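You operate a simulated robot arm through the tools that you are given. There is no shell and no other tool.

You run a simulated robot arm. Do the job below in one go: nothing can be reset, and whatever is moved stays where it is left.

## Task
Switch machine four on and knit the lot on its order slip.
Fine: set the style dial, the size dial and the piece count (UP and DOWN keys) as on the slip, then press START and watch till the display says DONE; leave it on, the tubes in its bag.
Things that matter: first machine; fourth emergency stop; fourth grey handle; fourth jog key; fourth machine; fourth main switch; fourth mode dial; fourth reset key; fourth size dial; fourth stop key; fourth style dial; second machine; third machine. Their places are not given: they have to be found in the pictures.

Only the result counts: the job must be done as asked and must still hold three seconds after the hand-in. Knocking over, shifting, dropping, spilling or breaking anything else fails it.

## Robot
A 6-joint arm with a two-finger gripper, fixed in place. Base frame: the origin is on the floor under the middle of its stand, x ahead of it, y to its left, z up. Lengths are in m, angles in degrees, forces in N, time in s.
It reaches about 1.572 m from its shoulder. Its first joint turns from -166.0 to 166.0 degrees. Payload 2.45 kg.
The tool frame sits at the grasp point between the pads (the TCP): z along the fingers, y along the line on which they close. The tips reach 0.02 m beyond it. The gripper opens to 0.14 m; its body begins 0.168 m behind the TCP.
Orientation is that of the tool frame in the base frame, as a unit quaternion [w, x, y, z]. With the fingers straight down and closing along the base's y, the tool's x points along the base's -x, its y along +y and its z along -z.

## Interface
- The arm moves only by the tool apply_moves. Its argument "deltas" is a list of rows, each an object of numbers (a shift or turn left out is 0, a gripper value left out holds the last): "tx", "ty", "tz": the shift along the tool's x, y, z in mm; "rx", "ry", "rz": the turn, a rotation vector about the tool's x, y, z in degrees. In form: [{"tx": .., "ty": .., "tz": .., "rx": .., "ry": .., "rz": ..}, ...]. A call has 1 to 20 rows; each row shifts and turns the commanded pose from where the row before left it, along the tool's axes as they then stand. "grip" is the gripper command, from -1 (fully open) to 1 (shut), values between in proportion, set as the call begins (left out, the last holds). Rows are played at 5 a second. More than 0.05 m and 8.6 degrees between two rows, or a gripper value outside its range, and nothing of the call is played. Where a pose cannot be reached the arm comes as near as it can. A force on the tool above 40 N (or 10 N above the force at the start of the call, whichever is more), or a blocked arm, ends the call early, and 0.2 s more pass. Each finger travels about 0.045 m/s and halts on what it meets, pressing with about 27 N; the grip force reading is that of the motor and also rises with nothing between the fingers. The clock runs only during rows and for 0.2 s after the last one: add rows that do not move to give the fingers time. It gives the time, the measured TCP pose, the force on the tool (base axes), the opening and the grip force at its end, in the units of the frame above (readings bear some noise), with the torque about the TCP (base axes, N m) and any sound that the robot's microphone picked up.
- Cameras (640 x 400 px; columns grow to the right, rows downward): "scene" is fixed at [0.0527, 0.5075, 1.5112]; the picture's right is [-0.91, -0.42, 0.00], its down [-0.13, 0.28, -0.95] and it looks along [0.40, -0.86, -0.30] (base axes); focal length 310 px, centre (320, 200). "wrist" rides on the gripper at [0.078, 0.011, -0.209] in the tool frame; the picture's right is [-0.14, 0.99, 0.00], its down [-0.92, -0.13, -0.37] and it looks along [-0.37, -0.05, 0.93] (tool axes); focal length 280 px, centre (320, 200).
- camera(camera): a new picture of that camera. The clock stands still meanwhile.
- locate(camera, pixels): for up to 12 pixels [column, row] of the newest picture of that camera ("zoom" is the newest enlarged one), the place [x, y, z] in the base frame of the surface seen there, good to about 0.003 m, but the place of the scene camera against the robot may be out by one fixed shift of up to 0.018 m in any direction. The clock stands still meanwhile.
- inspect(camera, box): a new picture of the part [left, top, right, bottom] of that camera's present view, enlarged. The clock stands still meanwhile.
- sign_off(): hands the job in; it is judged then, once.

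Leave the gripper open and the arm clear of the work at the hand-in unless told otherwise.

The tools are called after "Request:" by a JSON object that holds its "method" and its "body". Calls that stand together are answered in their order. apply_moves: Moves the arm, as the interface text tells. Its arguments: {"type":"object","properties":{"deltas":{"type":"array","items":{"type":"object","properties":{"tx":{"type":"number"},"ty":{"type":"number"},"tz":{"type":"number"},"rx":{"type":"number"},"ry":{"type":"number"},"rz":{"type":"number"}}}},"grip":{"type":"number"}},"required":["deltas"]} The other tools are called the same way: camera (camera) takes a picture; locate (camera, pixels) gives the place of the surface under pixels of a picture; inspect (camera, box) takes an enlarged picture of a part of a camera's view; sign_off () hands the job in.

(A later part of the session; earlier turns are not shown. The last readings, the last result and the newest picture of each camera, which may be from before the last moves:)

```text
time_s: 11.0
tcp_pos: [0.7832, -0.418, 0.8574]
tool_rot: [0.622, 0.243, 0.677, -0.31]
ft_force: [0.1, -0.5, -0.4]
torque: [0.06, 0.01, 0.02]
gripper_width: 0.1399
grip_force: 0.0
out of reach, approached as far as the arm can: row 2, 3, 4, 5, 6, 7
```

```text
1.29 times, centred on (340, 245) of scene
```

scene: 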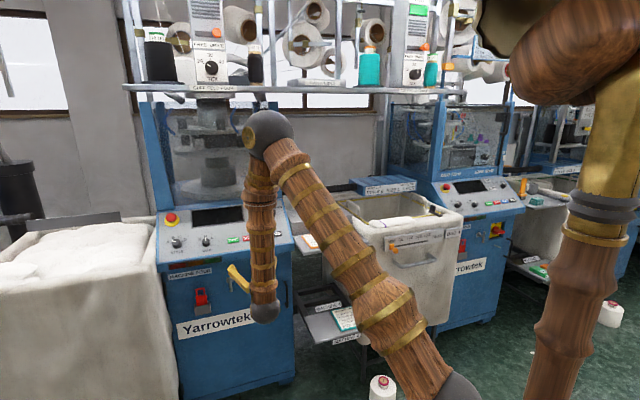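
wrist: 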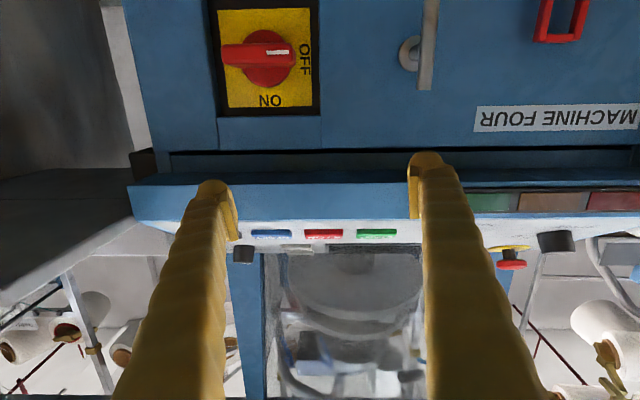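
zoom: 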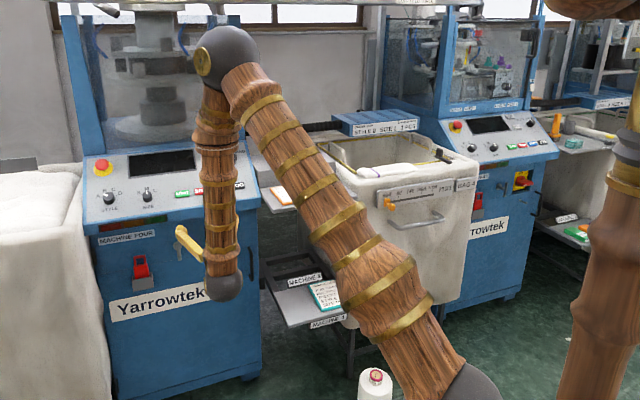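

From this I work out shoulder z≈0.96, links ≈0.65 and 0.57 m, and wrist to TCP ≈0.35 m. The wrist bend looks to be the limit here. I'll measure the machine front from this view: the fascia edge, the switch, its plate and the grey handle.

Request:
{"method": "locate", "body": {"camera": "wrist", "pixels": [[300, 135], [300, 165], [300, 195], [230, 54], [275, 50], [290, 58], [265, 75], [265, 100], [240, 20], [300, 20], [412, 52], [424, 80]]}}

Request:
{"method": "inspect", "body": {"camera": "wrist", "box": [120, 0, 440, 200]}}

```text
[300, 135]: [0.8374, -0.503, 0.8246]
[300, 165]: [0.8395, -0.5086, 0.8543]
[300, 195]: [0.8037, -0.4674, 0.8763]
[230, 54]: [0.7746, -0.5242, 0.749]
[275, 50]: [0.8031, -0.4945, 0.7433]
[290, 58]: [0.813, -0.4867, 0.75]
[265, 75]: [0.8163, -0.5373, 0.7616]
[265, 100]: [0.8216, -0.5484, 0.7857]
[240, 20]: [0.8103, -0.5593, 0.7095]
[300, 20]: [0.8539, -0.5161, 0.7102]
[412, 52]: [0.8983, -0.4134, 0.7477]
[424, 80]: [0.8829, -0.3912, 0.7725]
```

```text
2.00 times, centred on (280, 100) of wrist
```

zoom: 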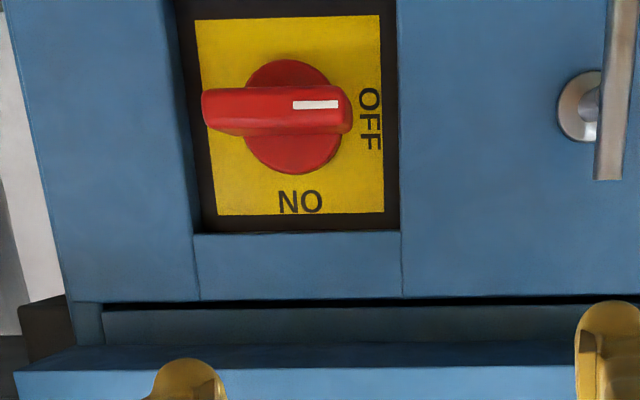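

The switch geometry in machine coordinates (s to the right, n outwards) is:
- The axis is at s≈-0.200, z≈0.746.
- The bar front is at n≈-0.918, with half-length 33 mm and thickness about 20 mm.
- The fascia edge is at n≈-0.899, z≈0.87.

A fully level hand is at the arm's limit. I'll work from a tilt of about 48° with shut fingers, pressing the bar's right end down so it turns clockwise from OFF to ON. First I'll tilt back and shut the gripper.

Request:
{"method": "apply_moves", "body": {"deltas": [{"ry": 7}, {"ry": 7}, {"ry": 7}, {"ry": 7}, {"ry": 7}, {"ry": 5}, {}, {}], "grip": 1}}

Request:
{"method": "camera", "body": {"camera": "wrist"}}

Request:
{"method": "camera", "body": {"camera": "scene"}}

```text
time_s: 12.8
tcp_pos: [0.7823, -0.4181, 0.856]
tool_rot: [0.357, 0.337, 0.848, -0.2]
ft_force: [-0.2, -0.4, -0.3]
torque: [0.03, 0.01, 0.03]
gripper_width: 0.0001
grip_force: 15.9
```

```text
taken
```

wrist: 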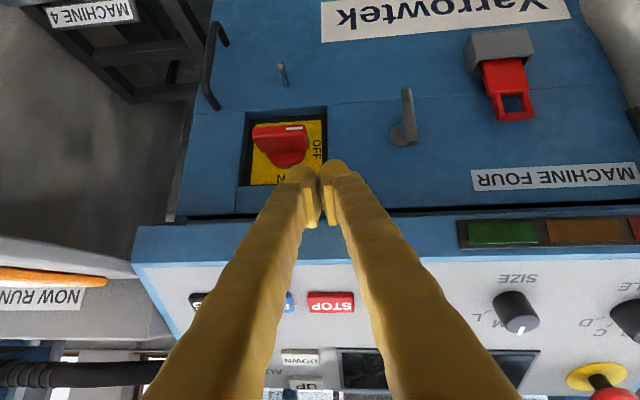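

```text
taken
```

scene: 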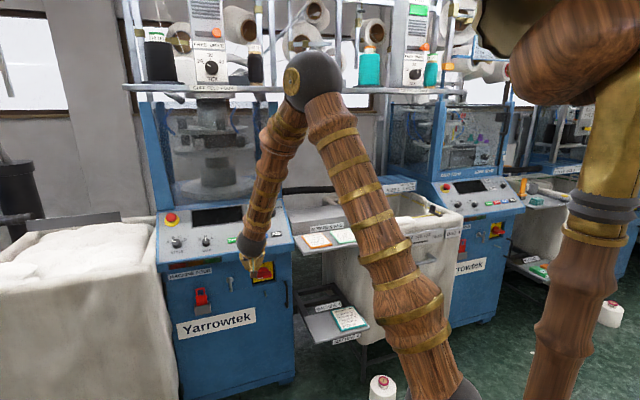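

The gripper is shut and the hand is free at (0.782,-0.418,0.856), but it has picked up a few degrees of roll and yaw error. I'll correct that (rx -4.4°, rz +3.6°), then shift right 97 mm to line up with the bar's right half, still standing off.

Request:
{"method": "apply_moves", "body": {"deltas": [{"rx": -4.42, "rz": 3.63}, {"ty": -33}, {"ty": -32}, {"ty": -32}]}}

Request:
{"method": "camera", "body": {"camera": "wrist"}}

Request:
{"method": "camera", "body": {"camera": "scene"}}

```text
time_s: 13.8
tcp_pos: [0.7142, -0.488, 0.8557]
tool_rot: [0.376, 0.35, 0.844, -0.156]
ft_force: [-0.2, -0.3, -0.4]
torque: [-0.01, 0.0, 0.01]
gripper_width: 0.0
grip_force: 26.7
```

```text
taken
```

wrist: 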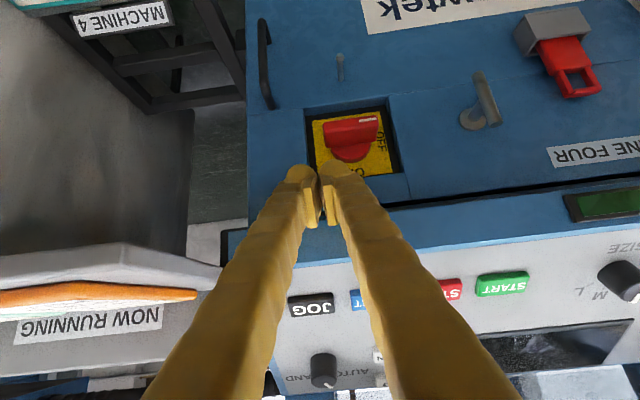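

```text
taken
```

scene: 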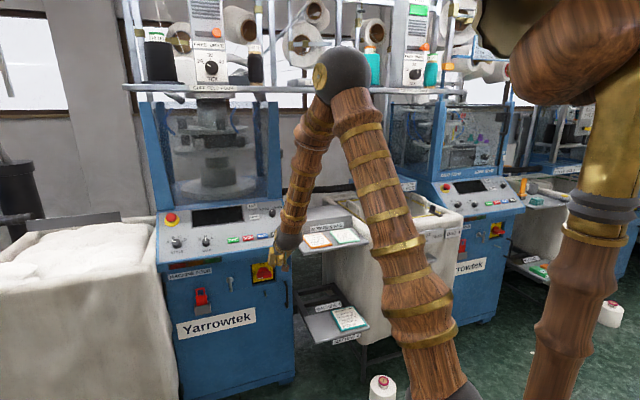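

The tips are lined up with the bar's right half. Before advancing I'll check the clearance to the NOW RUNNING shelf, whose corner is at about (212,270) in the wrist view.

Request:
{"method": "locate", "body": {"camera": "wrist", "pixels": [[205, 268], [210, 280], [190, 295], [180, 255], [338, 125], [377, 125], [352, 152], [390, 150], [300, 172], [338, 168], [288, 180], [350, 172]]}}

Request:
{"method": "inspect", "body": {"camera": "wrist", "box": [140, 90, 460, 290]}}

```text
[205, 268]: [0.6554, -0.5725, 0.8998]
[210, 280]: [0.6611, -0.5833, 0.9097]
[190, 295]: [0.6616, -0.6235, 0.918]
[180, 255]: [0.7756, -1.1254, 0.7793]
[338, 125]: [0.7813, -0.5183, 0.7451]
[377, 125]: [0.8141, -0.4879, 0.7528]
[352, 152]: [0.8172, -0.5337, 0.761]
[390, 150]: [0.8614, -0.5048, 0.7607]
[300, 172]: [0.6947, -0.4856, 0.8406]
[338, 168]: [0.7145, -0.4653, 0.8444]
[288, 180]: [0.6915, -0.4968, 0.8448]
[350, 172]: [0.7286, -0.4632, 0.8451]
```

```text
2.00 times, centred on (300, 190) of wrist
```

zoom: 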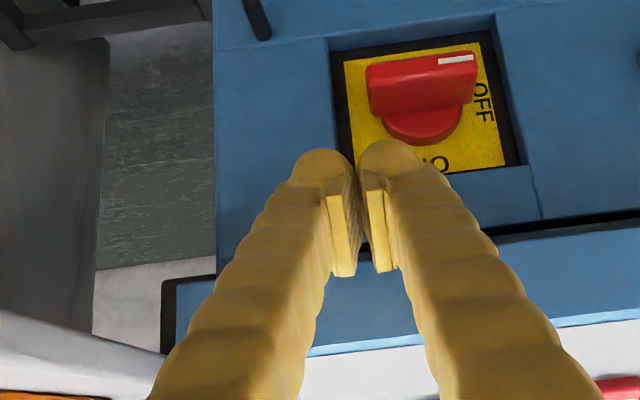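

The shelf corner (s≈-0.058, z≈0.90) is 3 cm or more clear of the hand, and the fingertips are about 5 cm wide and 4 cm thick. I'll add 17° of tilt so the tips go in under the fascia more directly, then drop and advance to just above the bar's right end.

Request:
{"method": "apply_moves", "body": {"deltas": [{"ry": -8.5}, {"ry": -8.5}, {"tx": 29.9, "tz": 14}, {"tx": 29.9, "tz": 14}]}}

Request:
{"method": "camera", "body": {"camera": "wrist"}}

```text
time_s: 14.8
tcp_pos: [0.7424, -0.4839, 0.8259]
tool_rot: [0.485, 0.32, 0.783, -0.223]
ft_force: [0.4, 0.6, -0.3]
torque: [0.01, 0.01, -0.02]
gripper_width: 0.0002
grip_force: 27.3
out of reach, approached as far as the arm can: row 2, 3, 4
```

```text
taken
```

wrist: 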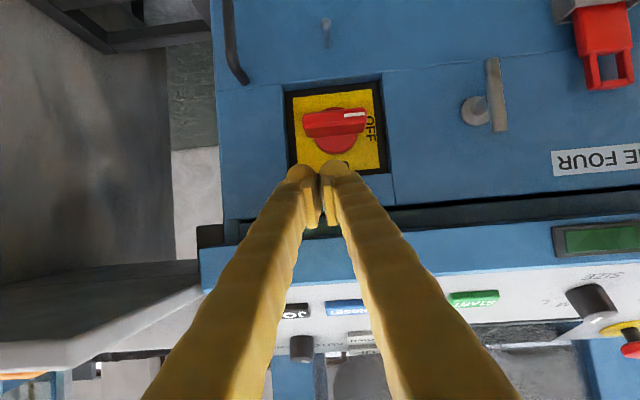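

The arm stopped short again (rows 2–4). Since the hand passes through the forearm's direction, the wrist is probably rolling round to a joint limit. The fix is to back out, unwind with the tool pointing down, turn it to lie in the arm's own plane, and then tilt straight through. I'll retreat and raise first.

Request:
{"method": "apply_moves", "body": {"deltas": [{"tz": -45}, {"tz": -45}, {"tx": -43, "tz": -20}, {"tx": -43, "tz": -20}, {"tx": -43, "tz": -20}, {"ry": 8}, {"ry": 8}, {"ry": 8}, {"ry": 8}, {"ry": 8}, {"ry": 8}]}}

Request:
{"method": "camera", "body": {"camera": "scene"}}

```text
time_s: 17.2
tcp_pos: [0.6909, -0.4418, 1.0257]
tool_rot: [0.182, 0.358, 0.909, -0.112]
ft_force: [0.8, 6.6, -1.7]
torque: [-0.87, 0.21, -0.41]
gripper_width: 0.0
grip_force: 27.1
out of reach, approached as far as the arm can: row 1, 2, 8, 9
```

```text
taken
```

scene: 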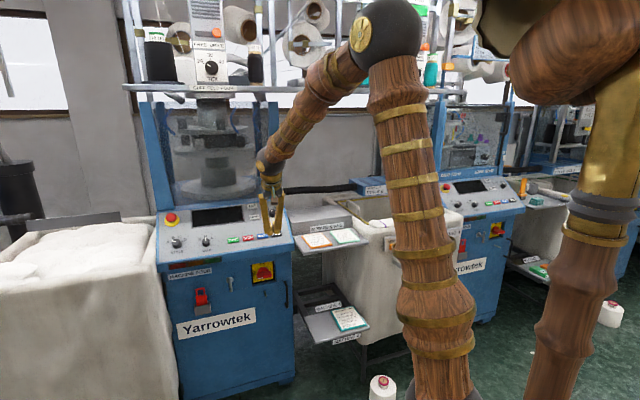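

The force reading of 6.6 N may just be the arm still swinging. I'll hold still for a moment and read it again, with a wrist picture.

Request:
{"method": "apply_moves", "body": {"deltas": [{}, {}]}}

Request:
{"method": "camera", "body": {"camera": "wrist"}}

Request:
{"method": "inspect", "body": {"camera": "scene", "box": [220, 120, 340, 260]}}

```text
time_s: 17.8
tcp_pos: [0.6948, -0.4308, 1.023]
tool_rot: [0.183, 0.382, 0.901, -0.09]
ft_force: [-0.4, 1.1, 0.3]
torque: [0.03, -0.04, 0.01]
gripper_width: 0.0
grip_force: 27.0
```

```text
taken
```

wrist: 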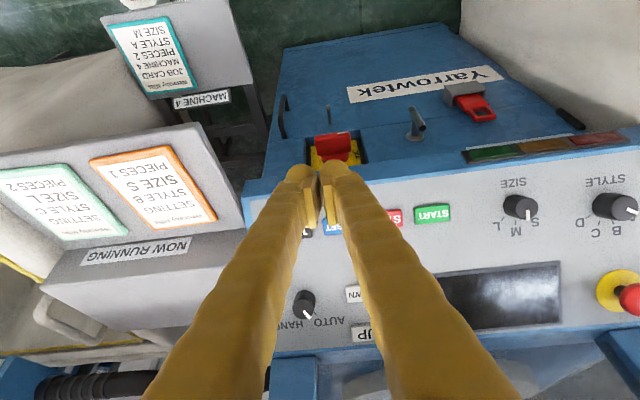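

```text
2.86 times, centred on (280, 190) of scene
```

zoom: 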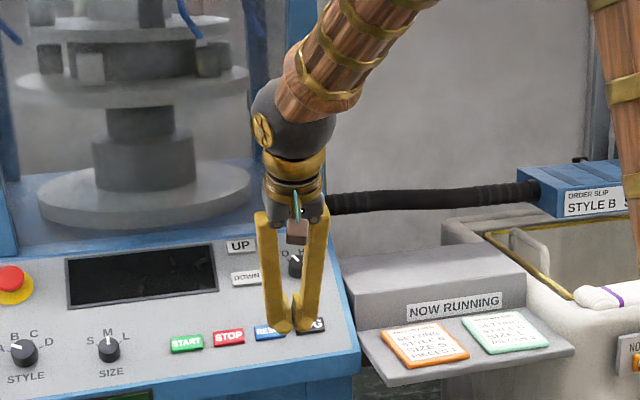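

The hand is calm and free: force about 1 N, nothing moved. Now I'll yaw the tool into the arm's own vertical plane (bearing about -32.5°) at a 25° tilt.

Request:
{"method": "apply_moves", "body": {"deltas": [{"rx": -3.39, "ry": -0.8, "rz": -5.98}, {"rx": -3.39, "ry": -0.8, "rz": -5.98}, {}]}}

```text
time_s: 18.6
tcp_pos: [0.6956, -0.4315, 1.0214]
tool_rot: [0.208, 0.273, 0.937, -0.059]
ft_force: [-1.1, 0.2, -0.6]
torque: [0.02, 0.02, -0.02]
gripper_width: 0.0
grip_force: 26.6
```

The tool now lies exactly in the arm's plane (tool bearing -32.1°, TCP bearing -31.8°). I'll go down 0.22 m while tilting in that plane from 25° to 67°.

Request:
{"method": "apply_moves", "body": {"deltas": [{"tx": 13.3, "tz": 28.5, "ry": -6}, {"tx": 16.2, "tz": 26.9, "ry": -6}, {"tx": 18.9, "tz": 25.1, "ry": -6}, {"tx": 21.4, "tz": 23.0, "ry": -6}, {"tx": 23.7, "tz": 20.6, "ry": -6}, {"tx": 25.7, "tz": 18.0, "ry": -6}, {"tx": 27.5, "tz": 15.2, "ry": -6}, {}]}}

Request:
{"method": "camera", "body": {"camera": "wrist"}}

Request:
{"method": "camera", "body": {"camera": "scene"}}

```text
time_s: 20.4
tcp_pos: [0.6932, -0.428, 0.804]
tool_rot: [0.53, 0.235, 0.8, -0.155]
ft_force: [-0.2, 0.3, -0.7]
torque: [0.0, 0.01, 0.02]
gripper_width: 0.0
grip_force: 26.4
```

```text
taken
```

wrist: 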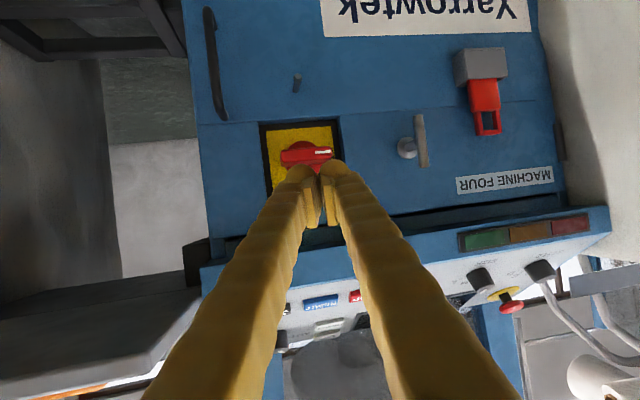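

```text
taken
```

scene: 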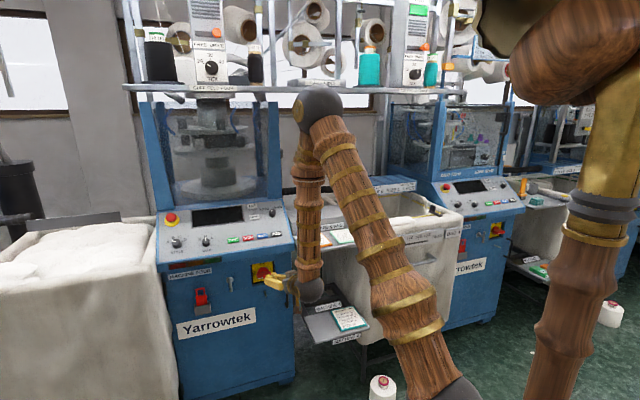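

No limit this time, so passing through the arm's plane worked. I'll continue: down to z≈0.746, tilt to level, and half-open the gripper, still about 12 cm in front of the switch.

Request:
{"method": "apply_moves", "body": {"deltas": [{"tx": 17.8, "tz": 7.5, "ry": -7.7}, {"tx": 18.7, "tz": 5.0, "ry": -7.7}, {"tx": 19.2, "tz": 2.6, "ry": -7.6}, {}], "grip": 0}}

Request:
{"method": "camera", "body": {"camera": "wrist"}}

```text
time_s: 21.4
tcp_pos: [0.6935, -0.431, 0.7462]
tool_rot: [0.679, 0.199, 0.678, -0.199]
ft_force: [0.1, -0.3, -0.5]
torque: [-0.01, 0.0, 0.01]
gripper_width: 0.0701
grip_force: 0.0
```

```text
taken
```

wrist: 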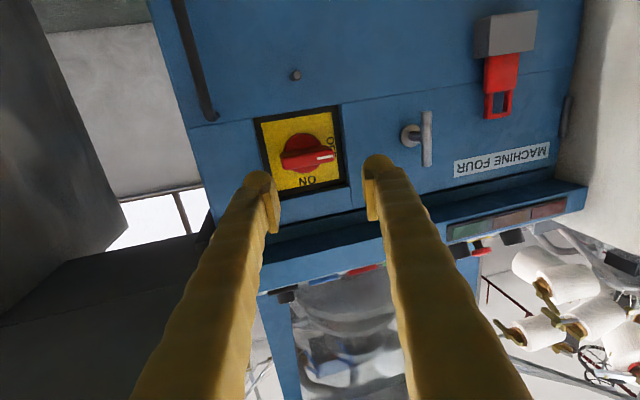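

The fingers are now level at z=0.746 with the switch at (305,155). I'll yaw 12.3° to face the machine squarely, shift left to the switch axis (s=-0.200), then roll -90° so the fingers close vertically on the bar.

Request:
{"method": "apply_moves", "body": {"deltas": [{"rx": 6.15}, {"rx": 6.15}, {"ty": 14.4}, {"rz": -7.5}, {"rz": -7.5}, {"rz": -7.5}, {"rz": -7.5}, {"rz": -7.5}, {"rz": -7.5}, {"rz": -7.5}, {"rz": -7.5}, {"rz": -7.5}, {"rz": -7.5}, {"rz": -7.5}, {"rz": -7.5}, {}]}}

Request:
{"method": "camera", "body": {"camera": "wrist"}}

Request:
{"method": "camera", "body": {"camera": "scene"}}

```text
time_s: 24.8
tcp_pos: [0.705, -0.42, 0.7455]
tool_rot: [-0.271, 0.272, -0.652, 0.653]
ft_force: [-0.4, -0.5, -0.7]
torque: [0.0, -0.02, 0.03]
gripper_width: 0.07
grip_force: 0.0
```

```text
taken
```

wrist: 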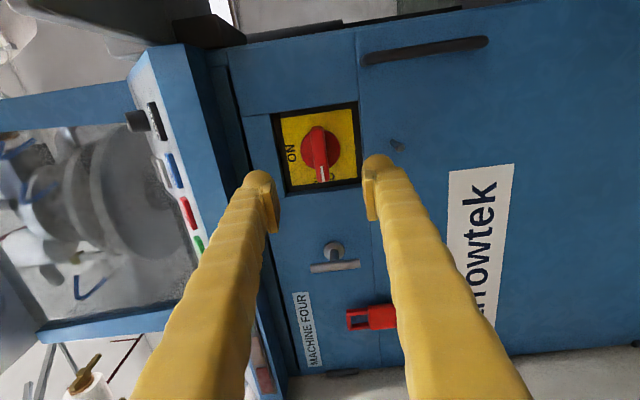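

```text
taken
```

scene: 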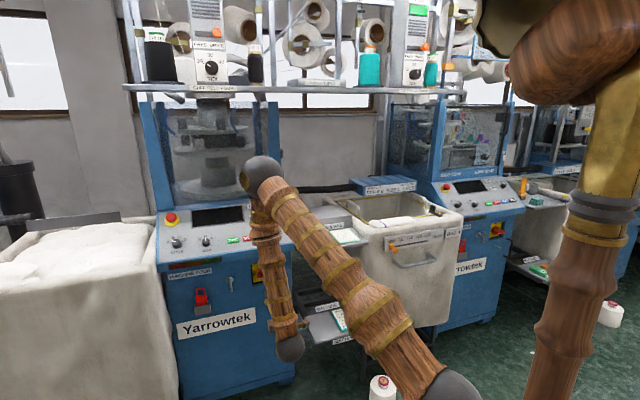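

The hand is square and rolled, with the bar in view at (319,152). I'll measure the bar, disc and plate from here to centre on the axis.

Request:
{"method": "inspect", "body": {"camera": "wrist", "box": [260, 95, 380, 195]}}

Request:
{"method": "locate", "body": {"camera": "wrist", "pixels": [[312, 135], [319, 150], [322, 165], [325, 177], [306, 140], [335, 140], [290, 120], [350, 120], [300, 180], [345, 175], [285, 100], [375, 110]]}}

```text
4.00 times, centred on (320, 145) of wrist
```

zoom: 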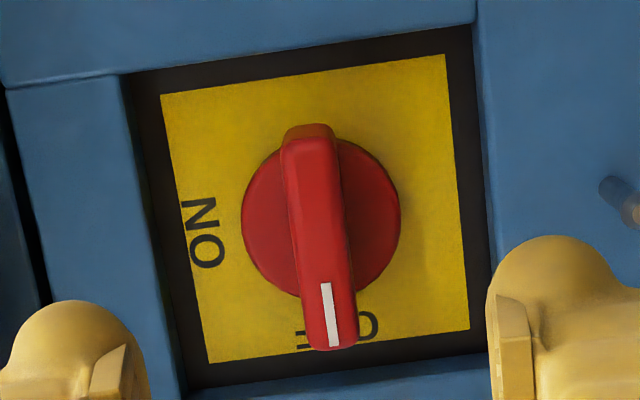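

```text
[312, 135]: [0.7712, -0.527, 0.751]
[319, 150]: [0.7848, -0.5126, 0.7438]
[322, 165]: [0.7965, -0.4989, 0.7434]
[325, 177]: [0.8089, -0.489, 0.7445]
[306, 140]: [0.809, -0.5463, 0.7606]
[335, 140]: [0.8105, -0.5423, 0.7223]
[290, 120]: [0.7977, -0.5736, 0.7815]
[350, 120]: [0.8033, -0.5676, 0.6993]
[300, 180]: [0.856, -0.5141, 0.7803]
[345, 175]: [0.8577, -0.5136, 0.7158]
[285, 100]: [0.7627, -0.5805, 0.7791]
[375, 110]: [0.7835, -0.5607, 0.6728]
```

The axis is at s≈-0.200, z≈0.744. I'm within 2 mm of it, and the bar is about 17 mm thick. I'll trim by 1.5 mm each way, set the opening to about 45 mm and advance 124 mm so the pads straddle the bar.

Request:
{"method": "apply_moves", "body": {"deltas": [{"tx": 1.5, "ty": 1.5}, {"tz": 35}, {"tz": 35}, {"tz": 30}, {"tz": 15}, {"tz": 9.5}, {}], "grip": 0.36}}

Request:
{"method": "camera", "body": {"camera": "wrist"}}

Request:
{"method": "camera", "body": {"camera": "scene"}}

```text
time_s: 26.4
tcp_pos: [0.7925, -0.5081, 0.7446]
tool_rot: [-0.272, 0.271, -0.653, 0.653]
ft_force: [-1.3, 0.4, 0.5]
torque: [0.03, -0.01, 0.01]
gripper_width: 0.0449
grip_force: 0.0
```

```text
taken
```

wrist: 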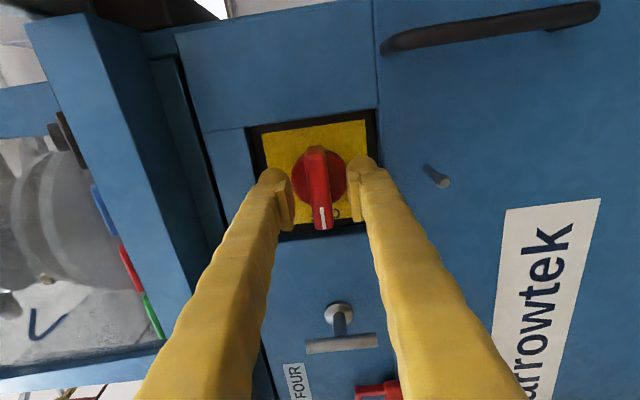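

```text
taken
```

scene: 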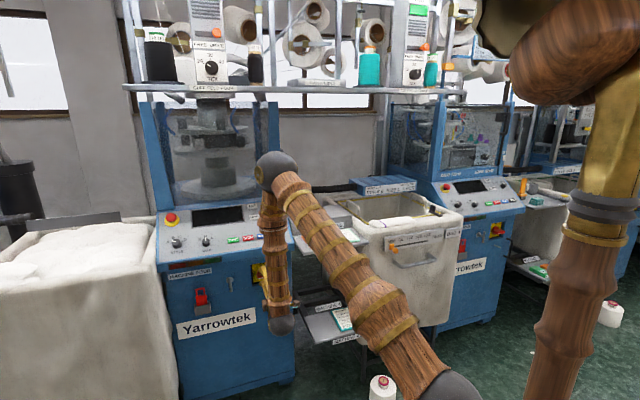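

The pads straddle the bar evenly and nothing is touching. Now I'll close on it.

Request:
{"method": "apply_moves", "body": {"deltas": [{}, {}, {}, {}], "grip": 1}}

Request:
{"method": "inspect", "body": {"camera": "wrist", "box": [240, 100, 400, 260]}}

```text
time_s: 27.4
tcp_pos: [0.792, -0.5085, 0.7445]
tool_rot: [0.272, -0.271, 0.653, -0.652]
ft_force: [0.7, -0.6, 1.4]
torque: [-0.05, -0.02, -0.04]
gripper_width: 0.016
grip_force: 42.1
```

```text
2.50 times, centred on (320, 180) of wrist
```

zoom: 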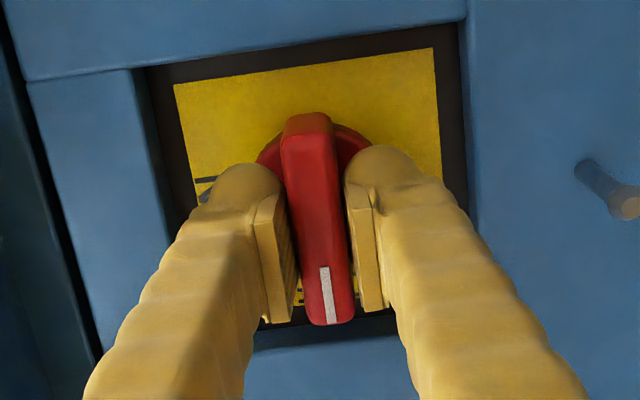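

The bar is gripped at 16 mm width. I'll turn clockwise (+rz), first 30° to see how it behaves.

Request:
{"method": "apply_moves", "body": {"deltas": [{"rz": 7.5}, {"rz": 7.5}, {"rz": 7.5}, {"rz": 7.5}]}}

Request:
{"method": "inspect", "body": {"camera": "wrist", "box": [240, 100, 400, 260]}}

```text
time_s: 28.4
tcp_pos: [0.792, -0.5079, 0.7459]
tool_rot: [0.433, -0.092, 0.7, -0.56]
ft_force: [-21.0, 20.5, 24.9]
torque: [-0.29, -0.23, 0.16]
gripper_width: 0.016
grip_force: 42.3
```

```text
2.50 times, centred on (320, 180) of wrist
```

zoom: 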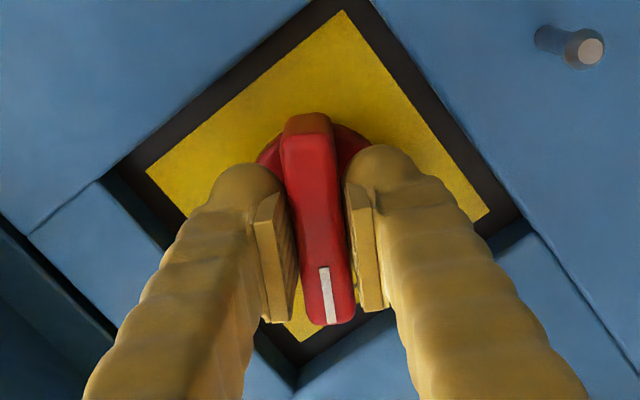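

The bar turns with the hand (30° done), but about 38 N has built up: 25 N upward and 29 N outward on the tool. I'll ease the hand 2 mm up and 1.5 mm out to relieve it.

Request:
{"method": "apply_moves", "body": {"deltas": [{"tx": -1.0, "ty": -1.73, "tz": -1.5}, {}]}}

```text
time_s: 29.0
tcp_pos: [0.7921, -0.5063, 0.7461]
tool_rot: [0.431, -0.093, 0.702, -0.56]
ft_force: [6.8, 2.0, 0.5]
torque: [0.23, 0.26, -0.62]
gripper_width: 0.0162
grip_force: 41.8
```

The force has dropped to about 7 N. I'll continue turning another 22.5°.

Request:
{"method": "apply_moves", "body": {"deltas": [{"rz": 7.5}, {"rz": 7.5}, {"rz": 7.5}, {}]}}

Request:
{"method": "inspect", "body": {"camera": "wrist", "box": [240, 100, 400, 260]}}

```text
time_s: 30.0
tcp_pos: [0.792, -0.5077, 0.7456]
tool_rot: [0.532, 0.046, 0.706, -0.466]
ft_force: [4.6, 3.2, -7.0]
torque: [0.16, 0.06, 0.02]
gripper_width: 0.0158
grip_force: 41.9
```

```text
2.50 times, centred on (320, 180) of wrist
```

zoom: 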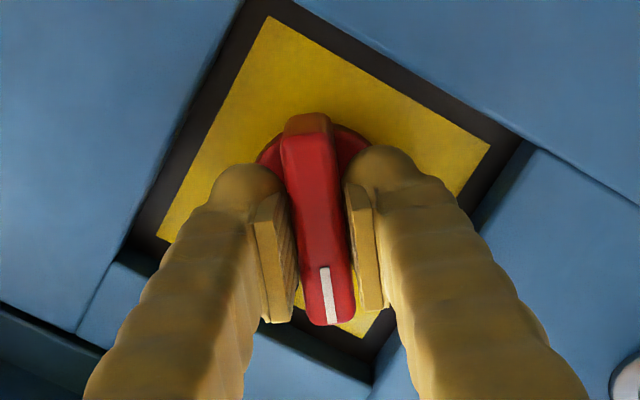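

That is 52° with low force. Next comes the remaining 37.5° to ON.

Request:
{"method": "apply_moves", "body": {"deltas": [{"rz": 7.5}, {"rz": 7.5}, {"rz": 7.5}, {"rz": 7.5}, {"rz": 7.5}, {}]}}

Request:
{"method": "camera", "body": {"camera": "wrist"}}

Request:
{"method": "camera", "body": {"camera": "scene"}}

```text
time_s: 31.4
tcp_pos: [0.7915, -0.5077, 0.7466]
tool_rot: [0.654, 0.271, 0.653, -0.269]
ft_force: [-13.6, -13.9, 0.7]
torque: [-0.07, 0.04, -0.23]
gripper_width: 0.0161
grip_force: 41.6
```

```text
taken
```

wrist: 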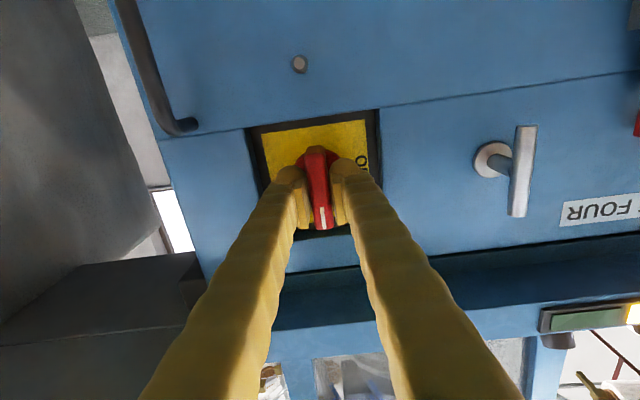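

```text
taken
```

scene: 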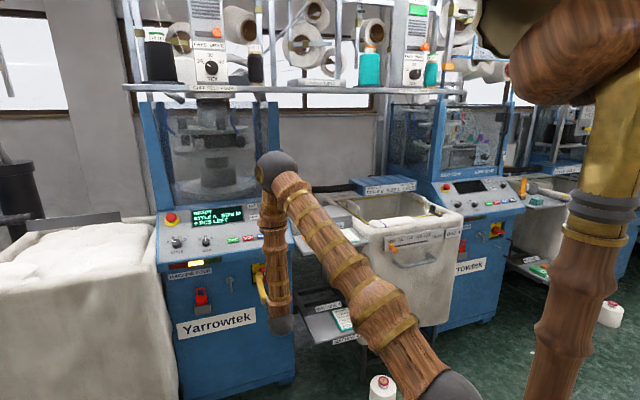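

The bar points up at ON, the display has lit and the amber lamp is on. I'll read the display.

Request:
{"method": "inspect", "body": {"camera": "scene", "box": [180, 195, 260, 245]}}

Request:
{"method": "inspect", "body": {"camera": "scene", "box": [150, 200, 310, 310]}}

```text
8.00 times, centred on (220, 220) of scene
```

zoom: 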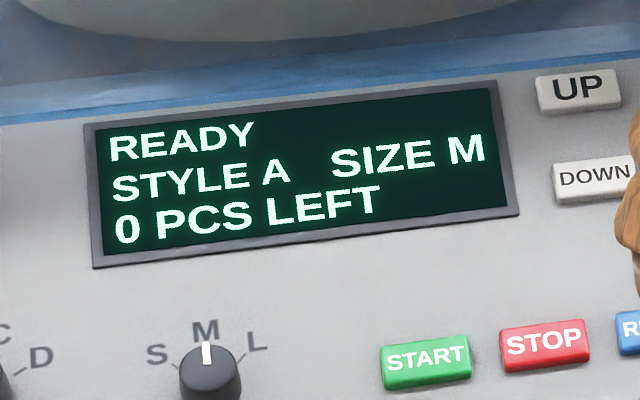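

```text
3.64 times, centred on (230, 255) of scene
```

zoom: 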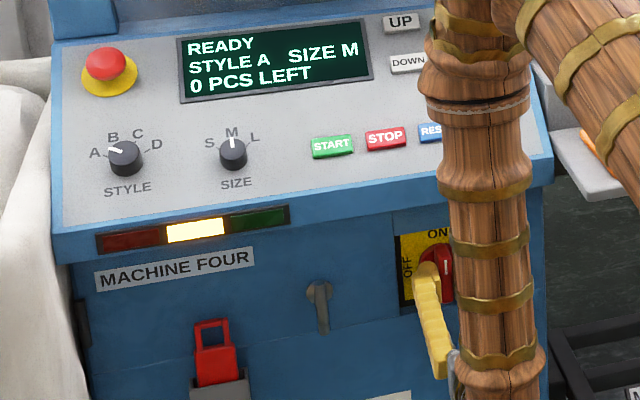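

The display reads READY, STYLE A, SIZE M, 0 PCS LEFT. It needs style B, size L and 1 piece. I'll release the switch (opening to 45 mm) and back straight out 120 mm.

Request:
{"method": "apply_moves", "body": {"deltas": [{}, {}, {}], "grip": 0.36}}

Request:
{"method": "apply_moves", "body": {"deltas": [{"tz": -30}, {"tz": -30}, {"tz": -30}, {"tz": -30}, {}]}}

Request:
{"method": "camera", "body": {"camera": "wrist"}}

```text
time_s: 32.2
tcp_pos: [0.7924, -0.5074, 0.7456]
tool_rot: [0.654, 0.27, 0.653, -0.269]
ft_force: [0.3, 0.4, 0.1]
torque: [-0.01, 0.02, 0.0]
gripper_width: 0.0447
grip_force: 0.2
```

```text
time_s: 33.4
tcp_pos: [0.7067, -0.4223, 0.7465]
tool_rot: [0.654, 0.27, 0.654, -0.269]
ft_force: [0.1, 0.4, 0.4]
torque: [0.02, 0.03, 0.02]
gripper_width: 0.0446
grip_force: 0.1
```

```text
taken
```

wrist: 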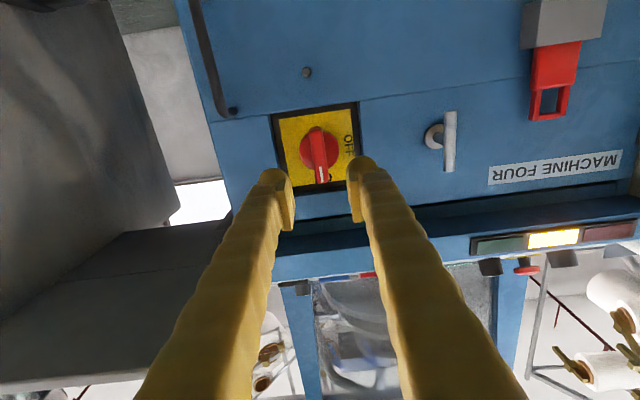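

The switch stays at ON and the amber lamp is lit. Now I'll return by the same in-plane route: yaw to the arm plane, then rise 0.275 m while tilting back from 90° to 25°.

Request:
{"method": "apply_moves", "body": {"deltas": [{"rx": -6.95}, {"rx": -6.95}, {"tx": -30.6, "tz": 0, "ry": 7.2}, {"tx": -30.4, "tz": -3.8, "ry": 7.2}, {"tx": -29.6, "tz": -7.6, "ry": 7.2}, {"tx": -28.5, "tz": -11.3, "ry": 7.2}, {"tx": -26.8, "tz": -14.7, "ry": 7.2}, {"tx": -24.8, "tz": -18.0, "ry": 7.2}, {"tx": -22.3, "tz": -20.9, "ry": 7.2}, {"tx": -19.5, "tz": -23.6, "ry": 7.2}, {"tx": -16.4, "tz": -25.8, "ry": 7.2}, {}]}}

Request:
{"method": "camera", "body": {"camera": "scene"}}

Request:
{"method": "camera", "body": {"camera": "wrist"}}

```text
time_s: 36.0
tcp_pos: [0.707, -0.4197, 1.0155]
tool_rot: [0.21, 0.261, 0.94, -0.058]
ft_force: [0.4, 0.3, -0.8]
torque: [0.01, -0.01, 0.0]
gripper_width: 0.0452
grip_force: 0.0
out of reach, approached as far as the arm can: row 9
```

```text
taken
```

scene: 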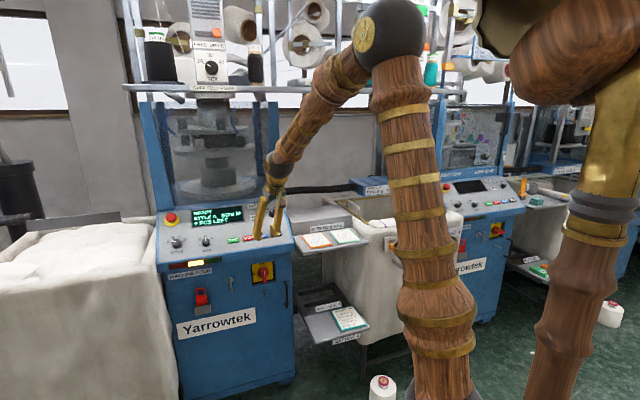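

```text
taken
```

wrist: 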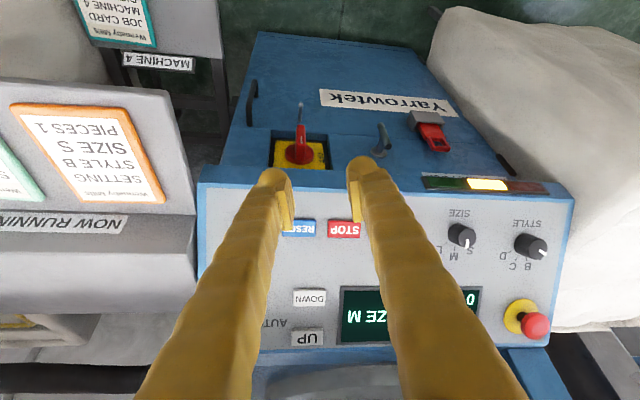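

The hand is back above the aisle on the normal branch with the display still lit. From this good view of the panel I'll measure the dials and keys for the next steps.

Request:
{"method": "inspect", "body": {"camera": "wrist", "box": [420, 190, 580, 290]}}

Request:
{"method": "locate", "body": {"camera": "wrist", "pixels": [[460, 234], [530, 244], [440, 225], [490, 240], [500, 280], [450, 275], [540, 215], [465, 213], [344, 229], [310, 297], [307, 339], [536, 326]]}}

```text
4.00 times, centred on (500, 240) of wrist
```

zoom: 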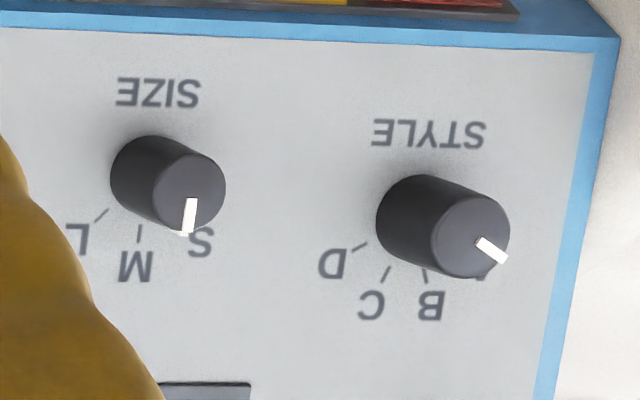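

```text
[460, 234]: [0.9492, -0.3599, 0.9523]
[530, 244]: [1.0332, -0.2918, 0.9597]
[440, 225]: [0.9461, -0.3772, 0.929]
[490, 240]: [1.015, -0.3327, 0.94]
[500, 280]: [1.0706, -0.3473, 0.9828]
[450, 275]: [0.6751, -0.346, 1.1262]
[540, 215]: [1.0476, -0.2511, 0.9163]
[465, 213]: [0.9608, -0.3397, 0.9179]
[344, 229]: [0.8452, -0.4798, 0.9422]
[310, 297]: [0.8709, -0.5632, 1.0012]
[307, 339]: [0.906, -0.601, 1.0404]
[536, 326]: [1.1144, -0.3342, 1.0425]
```

I have what I need: the panel slopes about 38.3°, the STYLE dial base is near s=-0.536, n=-0.954, and the SIZE dial is near s=-0.424, n=-0.95, with both knobs about 27 mm tall. I'll rise 0.15 m and move left along the machine to stand in front of the dials.

Request:
{"method": "apply_moves", "body": {"deltas": [{"tx": -16.1, "tz": -33.9}, {"tx": -16.1, "tz": -33.9}, {"tx": -16.1, "tz": -33.9}, {"tx": -16.1, "tz": -33.9}, {"tx": -8.7, "ty": 38.8, "tz": 4.2}, {"tx": -8.7, "ty": 38.8, "tz": 4.2}, {"tx": -8.7, "ty": 38.8, "tz": 4.2}, {"tx": -8.7, "ty": 38.8, "tz": 4.2}, {"tx": -8.7, "ty": 38.8, "tz": 4.2}, {"tx": -8.7, "ty": 38.8, "tz": 4.2}, {"tx": -8.7, "ty": 38.8, "tz": 4.2}, {"tx": -8.7, "ty": 38.8, "tz": 4.2}, {}]}}

Request:
{"method": "camera", "body": {"camera": "scene"}}

```text
time_s: 38.8
tcp_pos: [0.9357, -0.1948, 1.1646]
tool_rot: [0.211, 0.261, 0.94, -0.058]
ft_force: [0.4, 0.2, -0.7]
torque: [-0.01, -0.02, 0.0]
gripper_width: 0.0447
grip_force: 0.1
```

```text
taken
```

scene: 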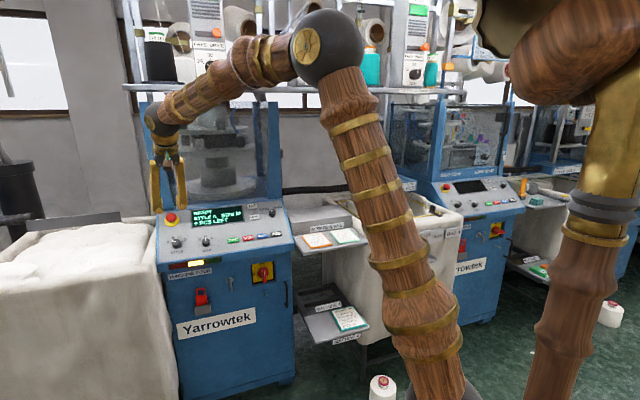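

I'm in front of the dials at TCP (0.936,-0.195,1.165). I'll turn the tool square to the panel (38.3° tilt, -45° bearing) and look.

Request:
{"method": "apply_moves", "body": {"deltas": [{"rx": 2.5, "ry": -4.35, "rz": 3.99}, {"rx": 2.5, "ry": -4.35, "rz": 3.99}, {"rx": 2.5, "ry": -4.35, "rz": 3.98}, {"tx": 5, "ty": 4, "tz": 10}, {}]}}

Request:
{"method": "camera", "body": {"camera": "wrist"}}

```text
time_s: 40.0
tcp_pos: [0.9388, -0.1912, 1.154]
tool_rot: [0.303, 0.362, 0.873, -0.126]
ft_force: [-0.8, -0.1, 0.2]
torque: [-0.04, 0.01, -0.03]
gripper_width: 0.0448
grip_force: 0.1
```

```text
taken
```

wrist: 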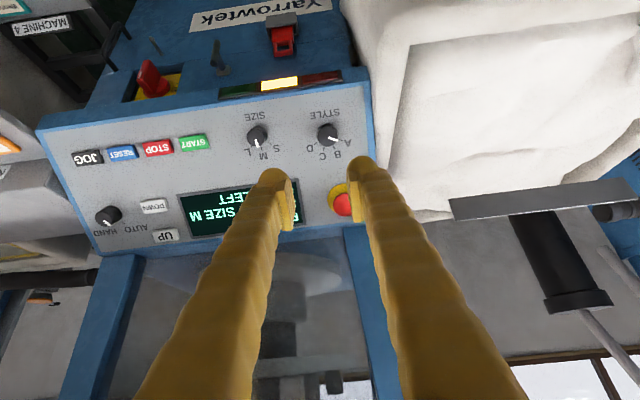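

The panel is square in view, with STYLE at about (327,133) and SIZE at about (257,135). I'll zoom in and measure their tops and bases.

Request:
{"method": "inspect", "body": {"camera": "wrist", "box": [230, 100, 360, 180]}}

Request:
{"method": "locate", "body": {"camera": "wrist", "pixels": [[326, 135], [330, 132], [328, 138], [258, 137], [256, 134], [260, 134], [290, 135], [300, 160], [300, 115], [350, 150], [235, 150], [268, 112]]}}

```text
4.92 times, centred on (295, 140) of wrist
```

zoom: 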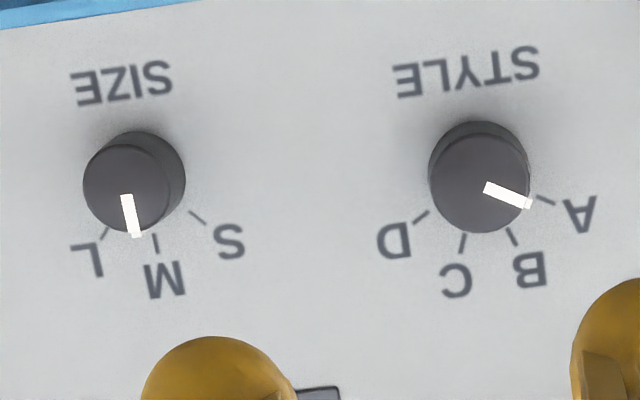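

```text
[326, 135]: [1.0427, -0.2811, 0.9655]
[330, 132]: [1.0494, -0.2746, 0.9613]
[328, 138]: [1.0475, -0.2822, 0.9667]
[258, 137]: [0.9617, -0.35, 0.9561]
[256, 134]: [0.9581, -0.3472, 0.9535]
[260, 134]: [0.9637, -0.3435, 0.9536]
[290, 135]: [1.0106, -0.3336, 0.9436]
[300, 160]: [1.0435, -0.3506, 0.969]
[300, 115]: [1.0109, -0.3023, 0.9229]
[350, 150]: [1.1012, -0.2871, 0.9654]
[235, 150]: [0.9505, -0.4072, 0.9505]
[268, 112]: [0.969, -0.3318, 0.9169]
```

Style points at A and size at M, with the marks about 40° apart, so each needs one step clockwise. The STYLE base centre is at (1.058,-0.293,0.9455). I'll move to 13 cm above it along the panel normal with the gripper at about 55 mm.

Request:
{"method": "apply_moves", "body": {"deltas": [{"tx": 1.6, "ty": 3, "tz": 32.6}, {"tx": 1.6, "ty": 3, "tz": 32.6}, {"tx": 1.6, "ty": 3, "tz": 32.6}, {"tx": 1.6, "ty": 3, "tz": 32.6}, {}], "grip": 0.214}}

Request:
{"method": "camera", "body": {"camera": "wrist"}}

Request:
{"method": "camera", "body": {"camera": "scene"}}

```text
time_s: 41.2
tcp_pos: [0.9994, -0.2375, 1.0487]
tool_rot: [0.303, 0.362, 0.872, -0.126]
ft_force: [0.1, -0.4, 0.8]
torque: [0.02, -0.01, 0.0]
gripper_width: 0.0551
grip_force: 0.0
```

```text
taken
```

wrist: 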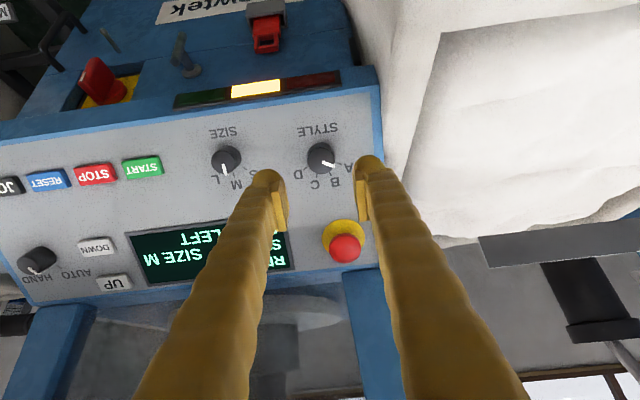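

```text
taken
```

scene: 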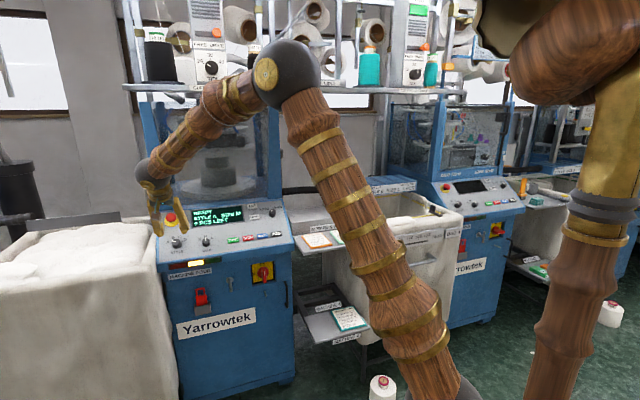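

The dial shows between the fingertips at (321,157). I'll zoom and locate its top from this closer range to centre precisely.

Request:
{"method": "inspect", "body": {"camera": "wrist", "box": [280, 130, 360, 180]}}

Request:
{"method": "locate", "body": {"camera": "wrist", "pixels": [[320, 158], [314, 158], [326, 158], [320, 152], [320, 164], [325, 150], [340, 155], [345, 165], [300, 175], [298, 165], [317, 140], [290, 145]]}}

```text
8.00 times, centred on (320, 155) of wrist
```

zoom: 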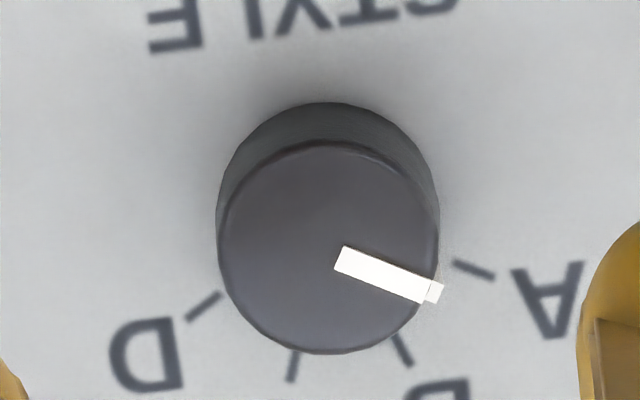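

```text
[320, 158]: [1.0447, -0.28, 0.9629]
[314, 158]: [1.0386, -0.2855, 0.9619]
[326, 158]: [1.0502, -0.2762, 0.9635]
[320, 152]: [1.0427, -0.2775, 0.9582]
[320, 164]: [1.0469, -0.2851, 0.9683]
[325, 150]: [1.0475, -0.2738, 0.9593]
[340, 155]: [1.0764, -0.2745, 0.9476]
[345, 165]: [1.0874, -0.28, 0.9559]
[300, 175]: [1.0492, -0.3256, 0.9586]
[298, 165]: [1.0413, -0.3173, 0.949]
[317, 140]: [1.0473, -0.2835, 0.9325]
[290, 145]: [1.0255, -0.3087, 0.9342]
```

The pointer's direction matches the A tick exactly, and the tool axis is within 2 mm of the dial's centre. I'll trim by 1 and 1.7 mm and advance 105 mm, so the pads straddle the knob with the tips just short of the panel.

Request:
{"method": "apply_moves", "body": {"deltas": [{"tx": 1, "ty": 1.7, "tz": 25}, {"tz": 25}, {"tz": 25}, {"tz": 20}, {"tz": 10}, {}]}}

Request:
{"method": "camera", "body": {"camera": "wrist"}}

```text
time_s: 42.6
tcp_pos: [1.0479, -0.2839, 0.9665]
tool_rot: [0.303, 0.362, 0.873, -0.126]
ft_force: [-0.2, 0.4, -0.2]
torque: [0.0, 0.0, 0.02]
gripper_width: 0.055
grip_force: 0.1
```

```text
taken
```

wrist: 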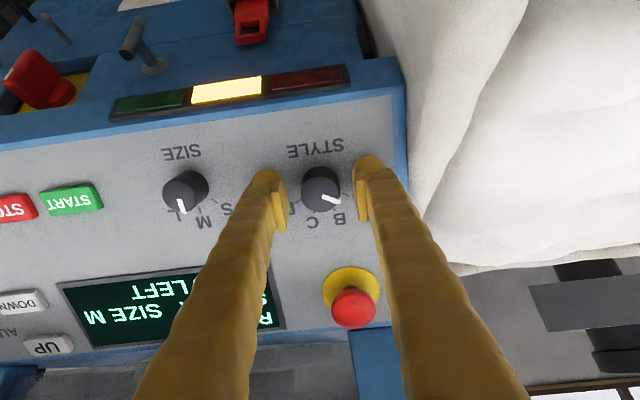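

The knob sits midway between the pads at (321,188). I'll close on it.

Request:
{"method": "apply_moves", "body": {"deltas": [{}, {}, {}, {}], "grip": 1}}

Request:
{"method": "inspect", "body": {"camera": "wrist", "box": [260, 130, 380, 210]}}

```text
time_s: 43.6
tcp_pos: [1.0456, -0.2833, 0.965]
tool_rot: [0.303, 0.361, 0.873, -0.125]
ft_force: [7.3, 1.8, -1.4]
torque: [0.0, -0.11, -0.02]
gripper_width: 0.0314
grip_force: 45.4
```

```text
5.00 times, centred on (320, 170) of wrist
```

zoom: 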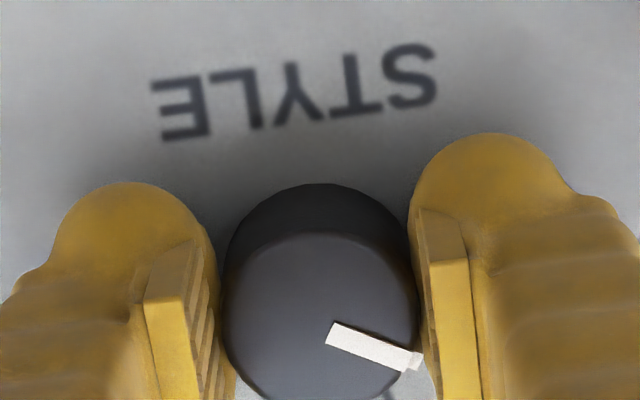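

The knob is gripped at 31.4 mm. I'll turn clockwise 40° to B.

Request:
{"method": "apply_moves", "body": {"deltas": [{"rz": 8}, {"rz": 8}, {"rz": 8}, {"rz": 8}, {"rz": 8}, {}]}}

Request:
{"method": "camera", "body": {"camera": "wrist"}}

Request:
{"method": "inspect", "body": {"camera": "scene", "box": [150, 195, 270, 270]}}

```text
time_s: 45.0
tcp_pos: [1.047, -0.2835, 0.9659]
tool_rot: [0.328, 0.64, 0.695, -0.014]
ft_force: [-10.1, -12.0, 3.7]
torque: [-0.18, 0.07, -0.18]
gripper_width: 0.0314
grip_force: 44.9
```

```text
taken
```

wrist: 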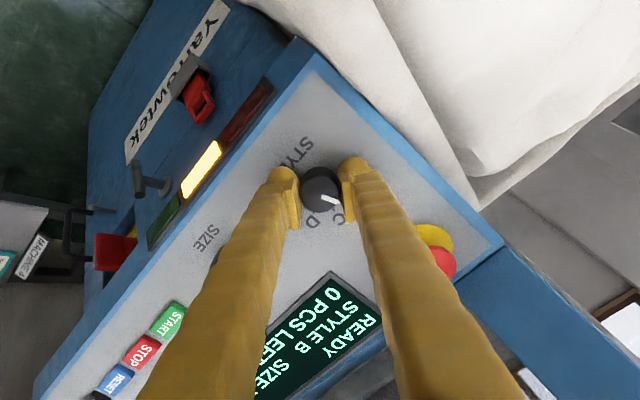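

```text
5.33 times, centred on (210, 232) of scene
```

zoom: 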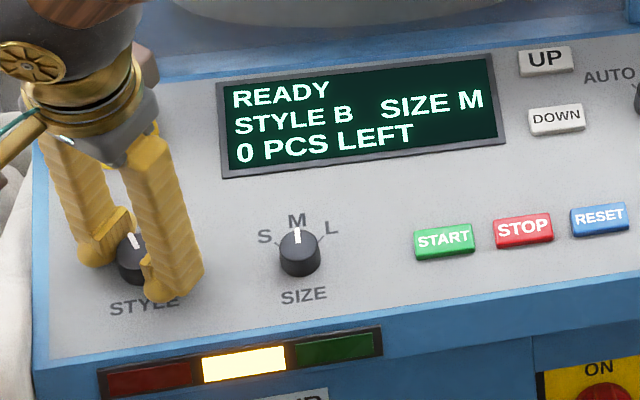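

The display reads STYLE B. I'll release, back off 100 mm along the normal and turn the hand back by 40°.

Request:
{"method": "apply_moves", "body": {"deltas": [{}, {}, {}], "grip": 0.214}}

Request:
{"method": "apply_moves", "body": {"deltas": [{"tz": -20}, {"tz": -30}, {"tz": -30}, {"tz": -25}, {"rz": -8}, {"rz": -8}, {"rz": -8}, {"rz": -8}, {"rz": -8}, {}]}}

Request:
{"method": "camera", "body": {"camera": "wrist"}}

Request:
{"method": "inspect", "body": {"camera": "scene", "box": [150, 195, 270, 270]}}

```text
time_s: 45.8
tcp_pos: [1.0472, -0.2821, 0.9658]
tool_rot: [0.328, 0.638, 0.697, -0.013]
ft_force: [0.5, -0.4, -0.5]
torque: [-0.02, -0.04, 0.0]
gripper_width: 0.0552
grip_force: 0.1
```

```text
time_s: 48.0
tcp_pos: [1.0018, -0.2347, 1.048]
tool_rot: [0.303, 0.361, 0.873, -0.126]
ft_force: [-0.1, -0.2, -0.1]
torque: [-0.02, -0.05, 0.01]
gripper_width: 0.055
grip_force: 0.0
```

```text
taken
```

wrist: 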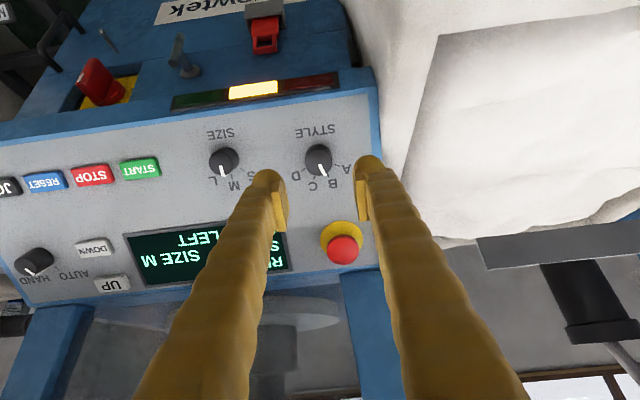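

```text
5.33 times, centred on (210, 232) of scene
```

zoom: 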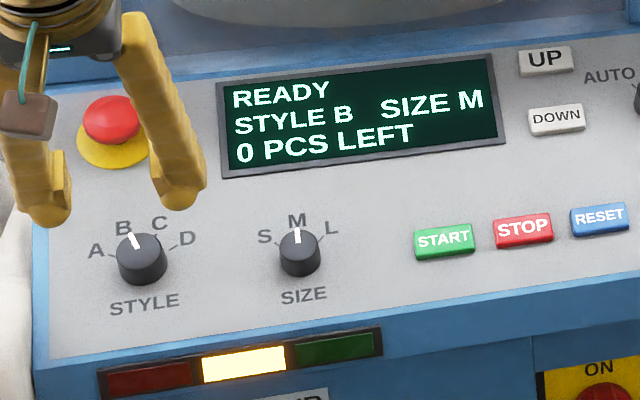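

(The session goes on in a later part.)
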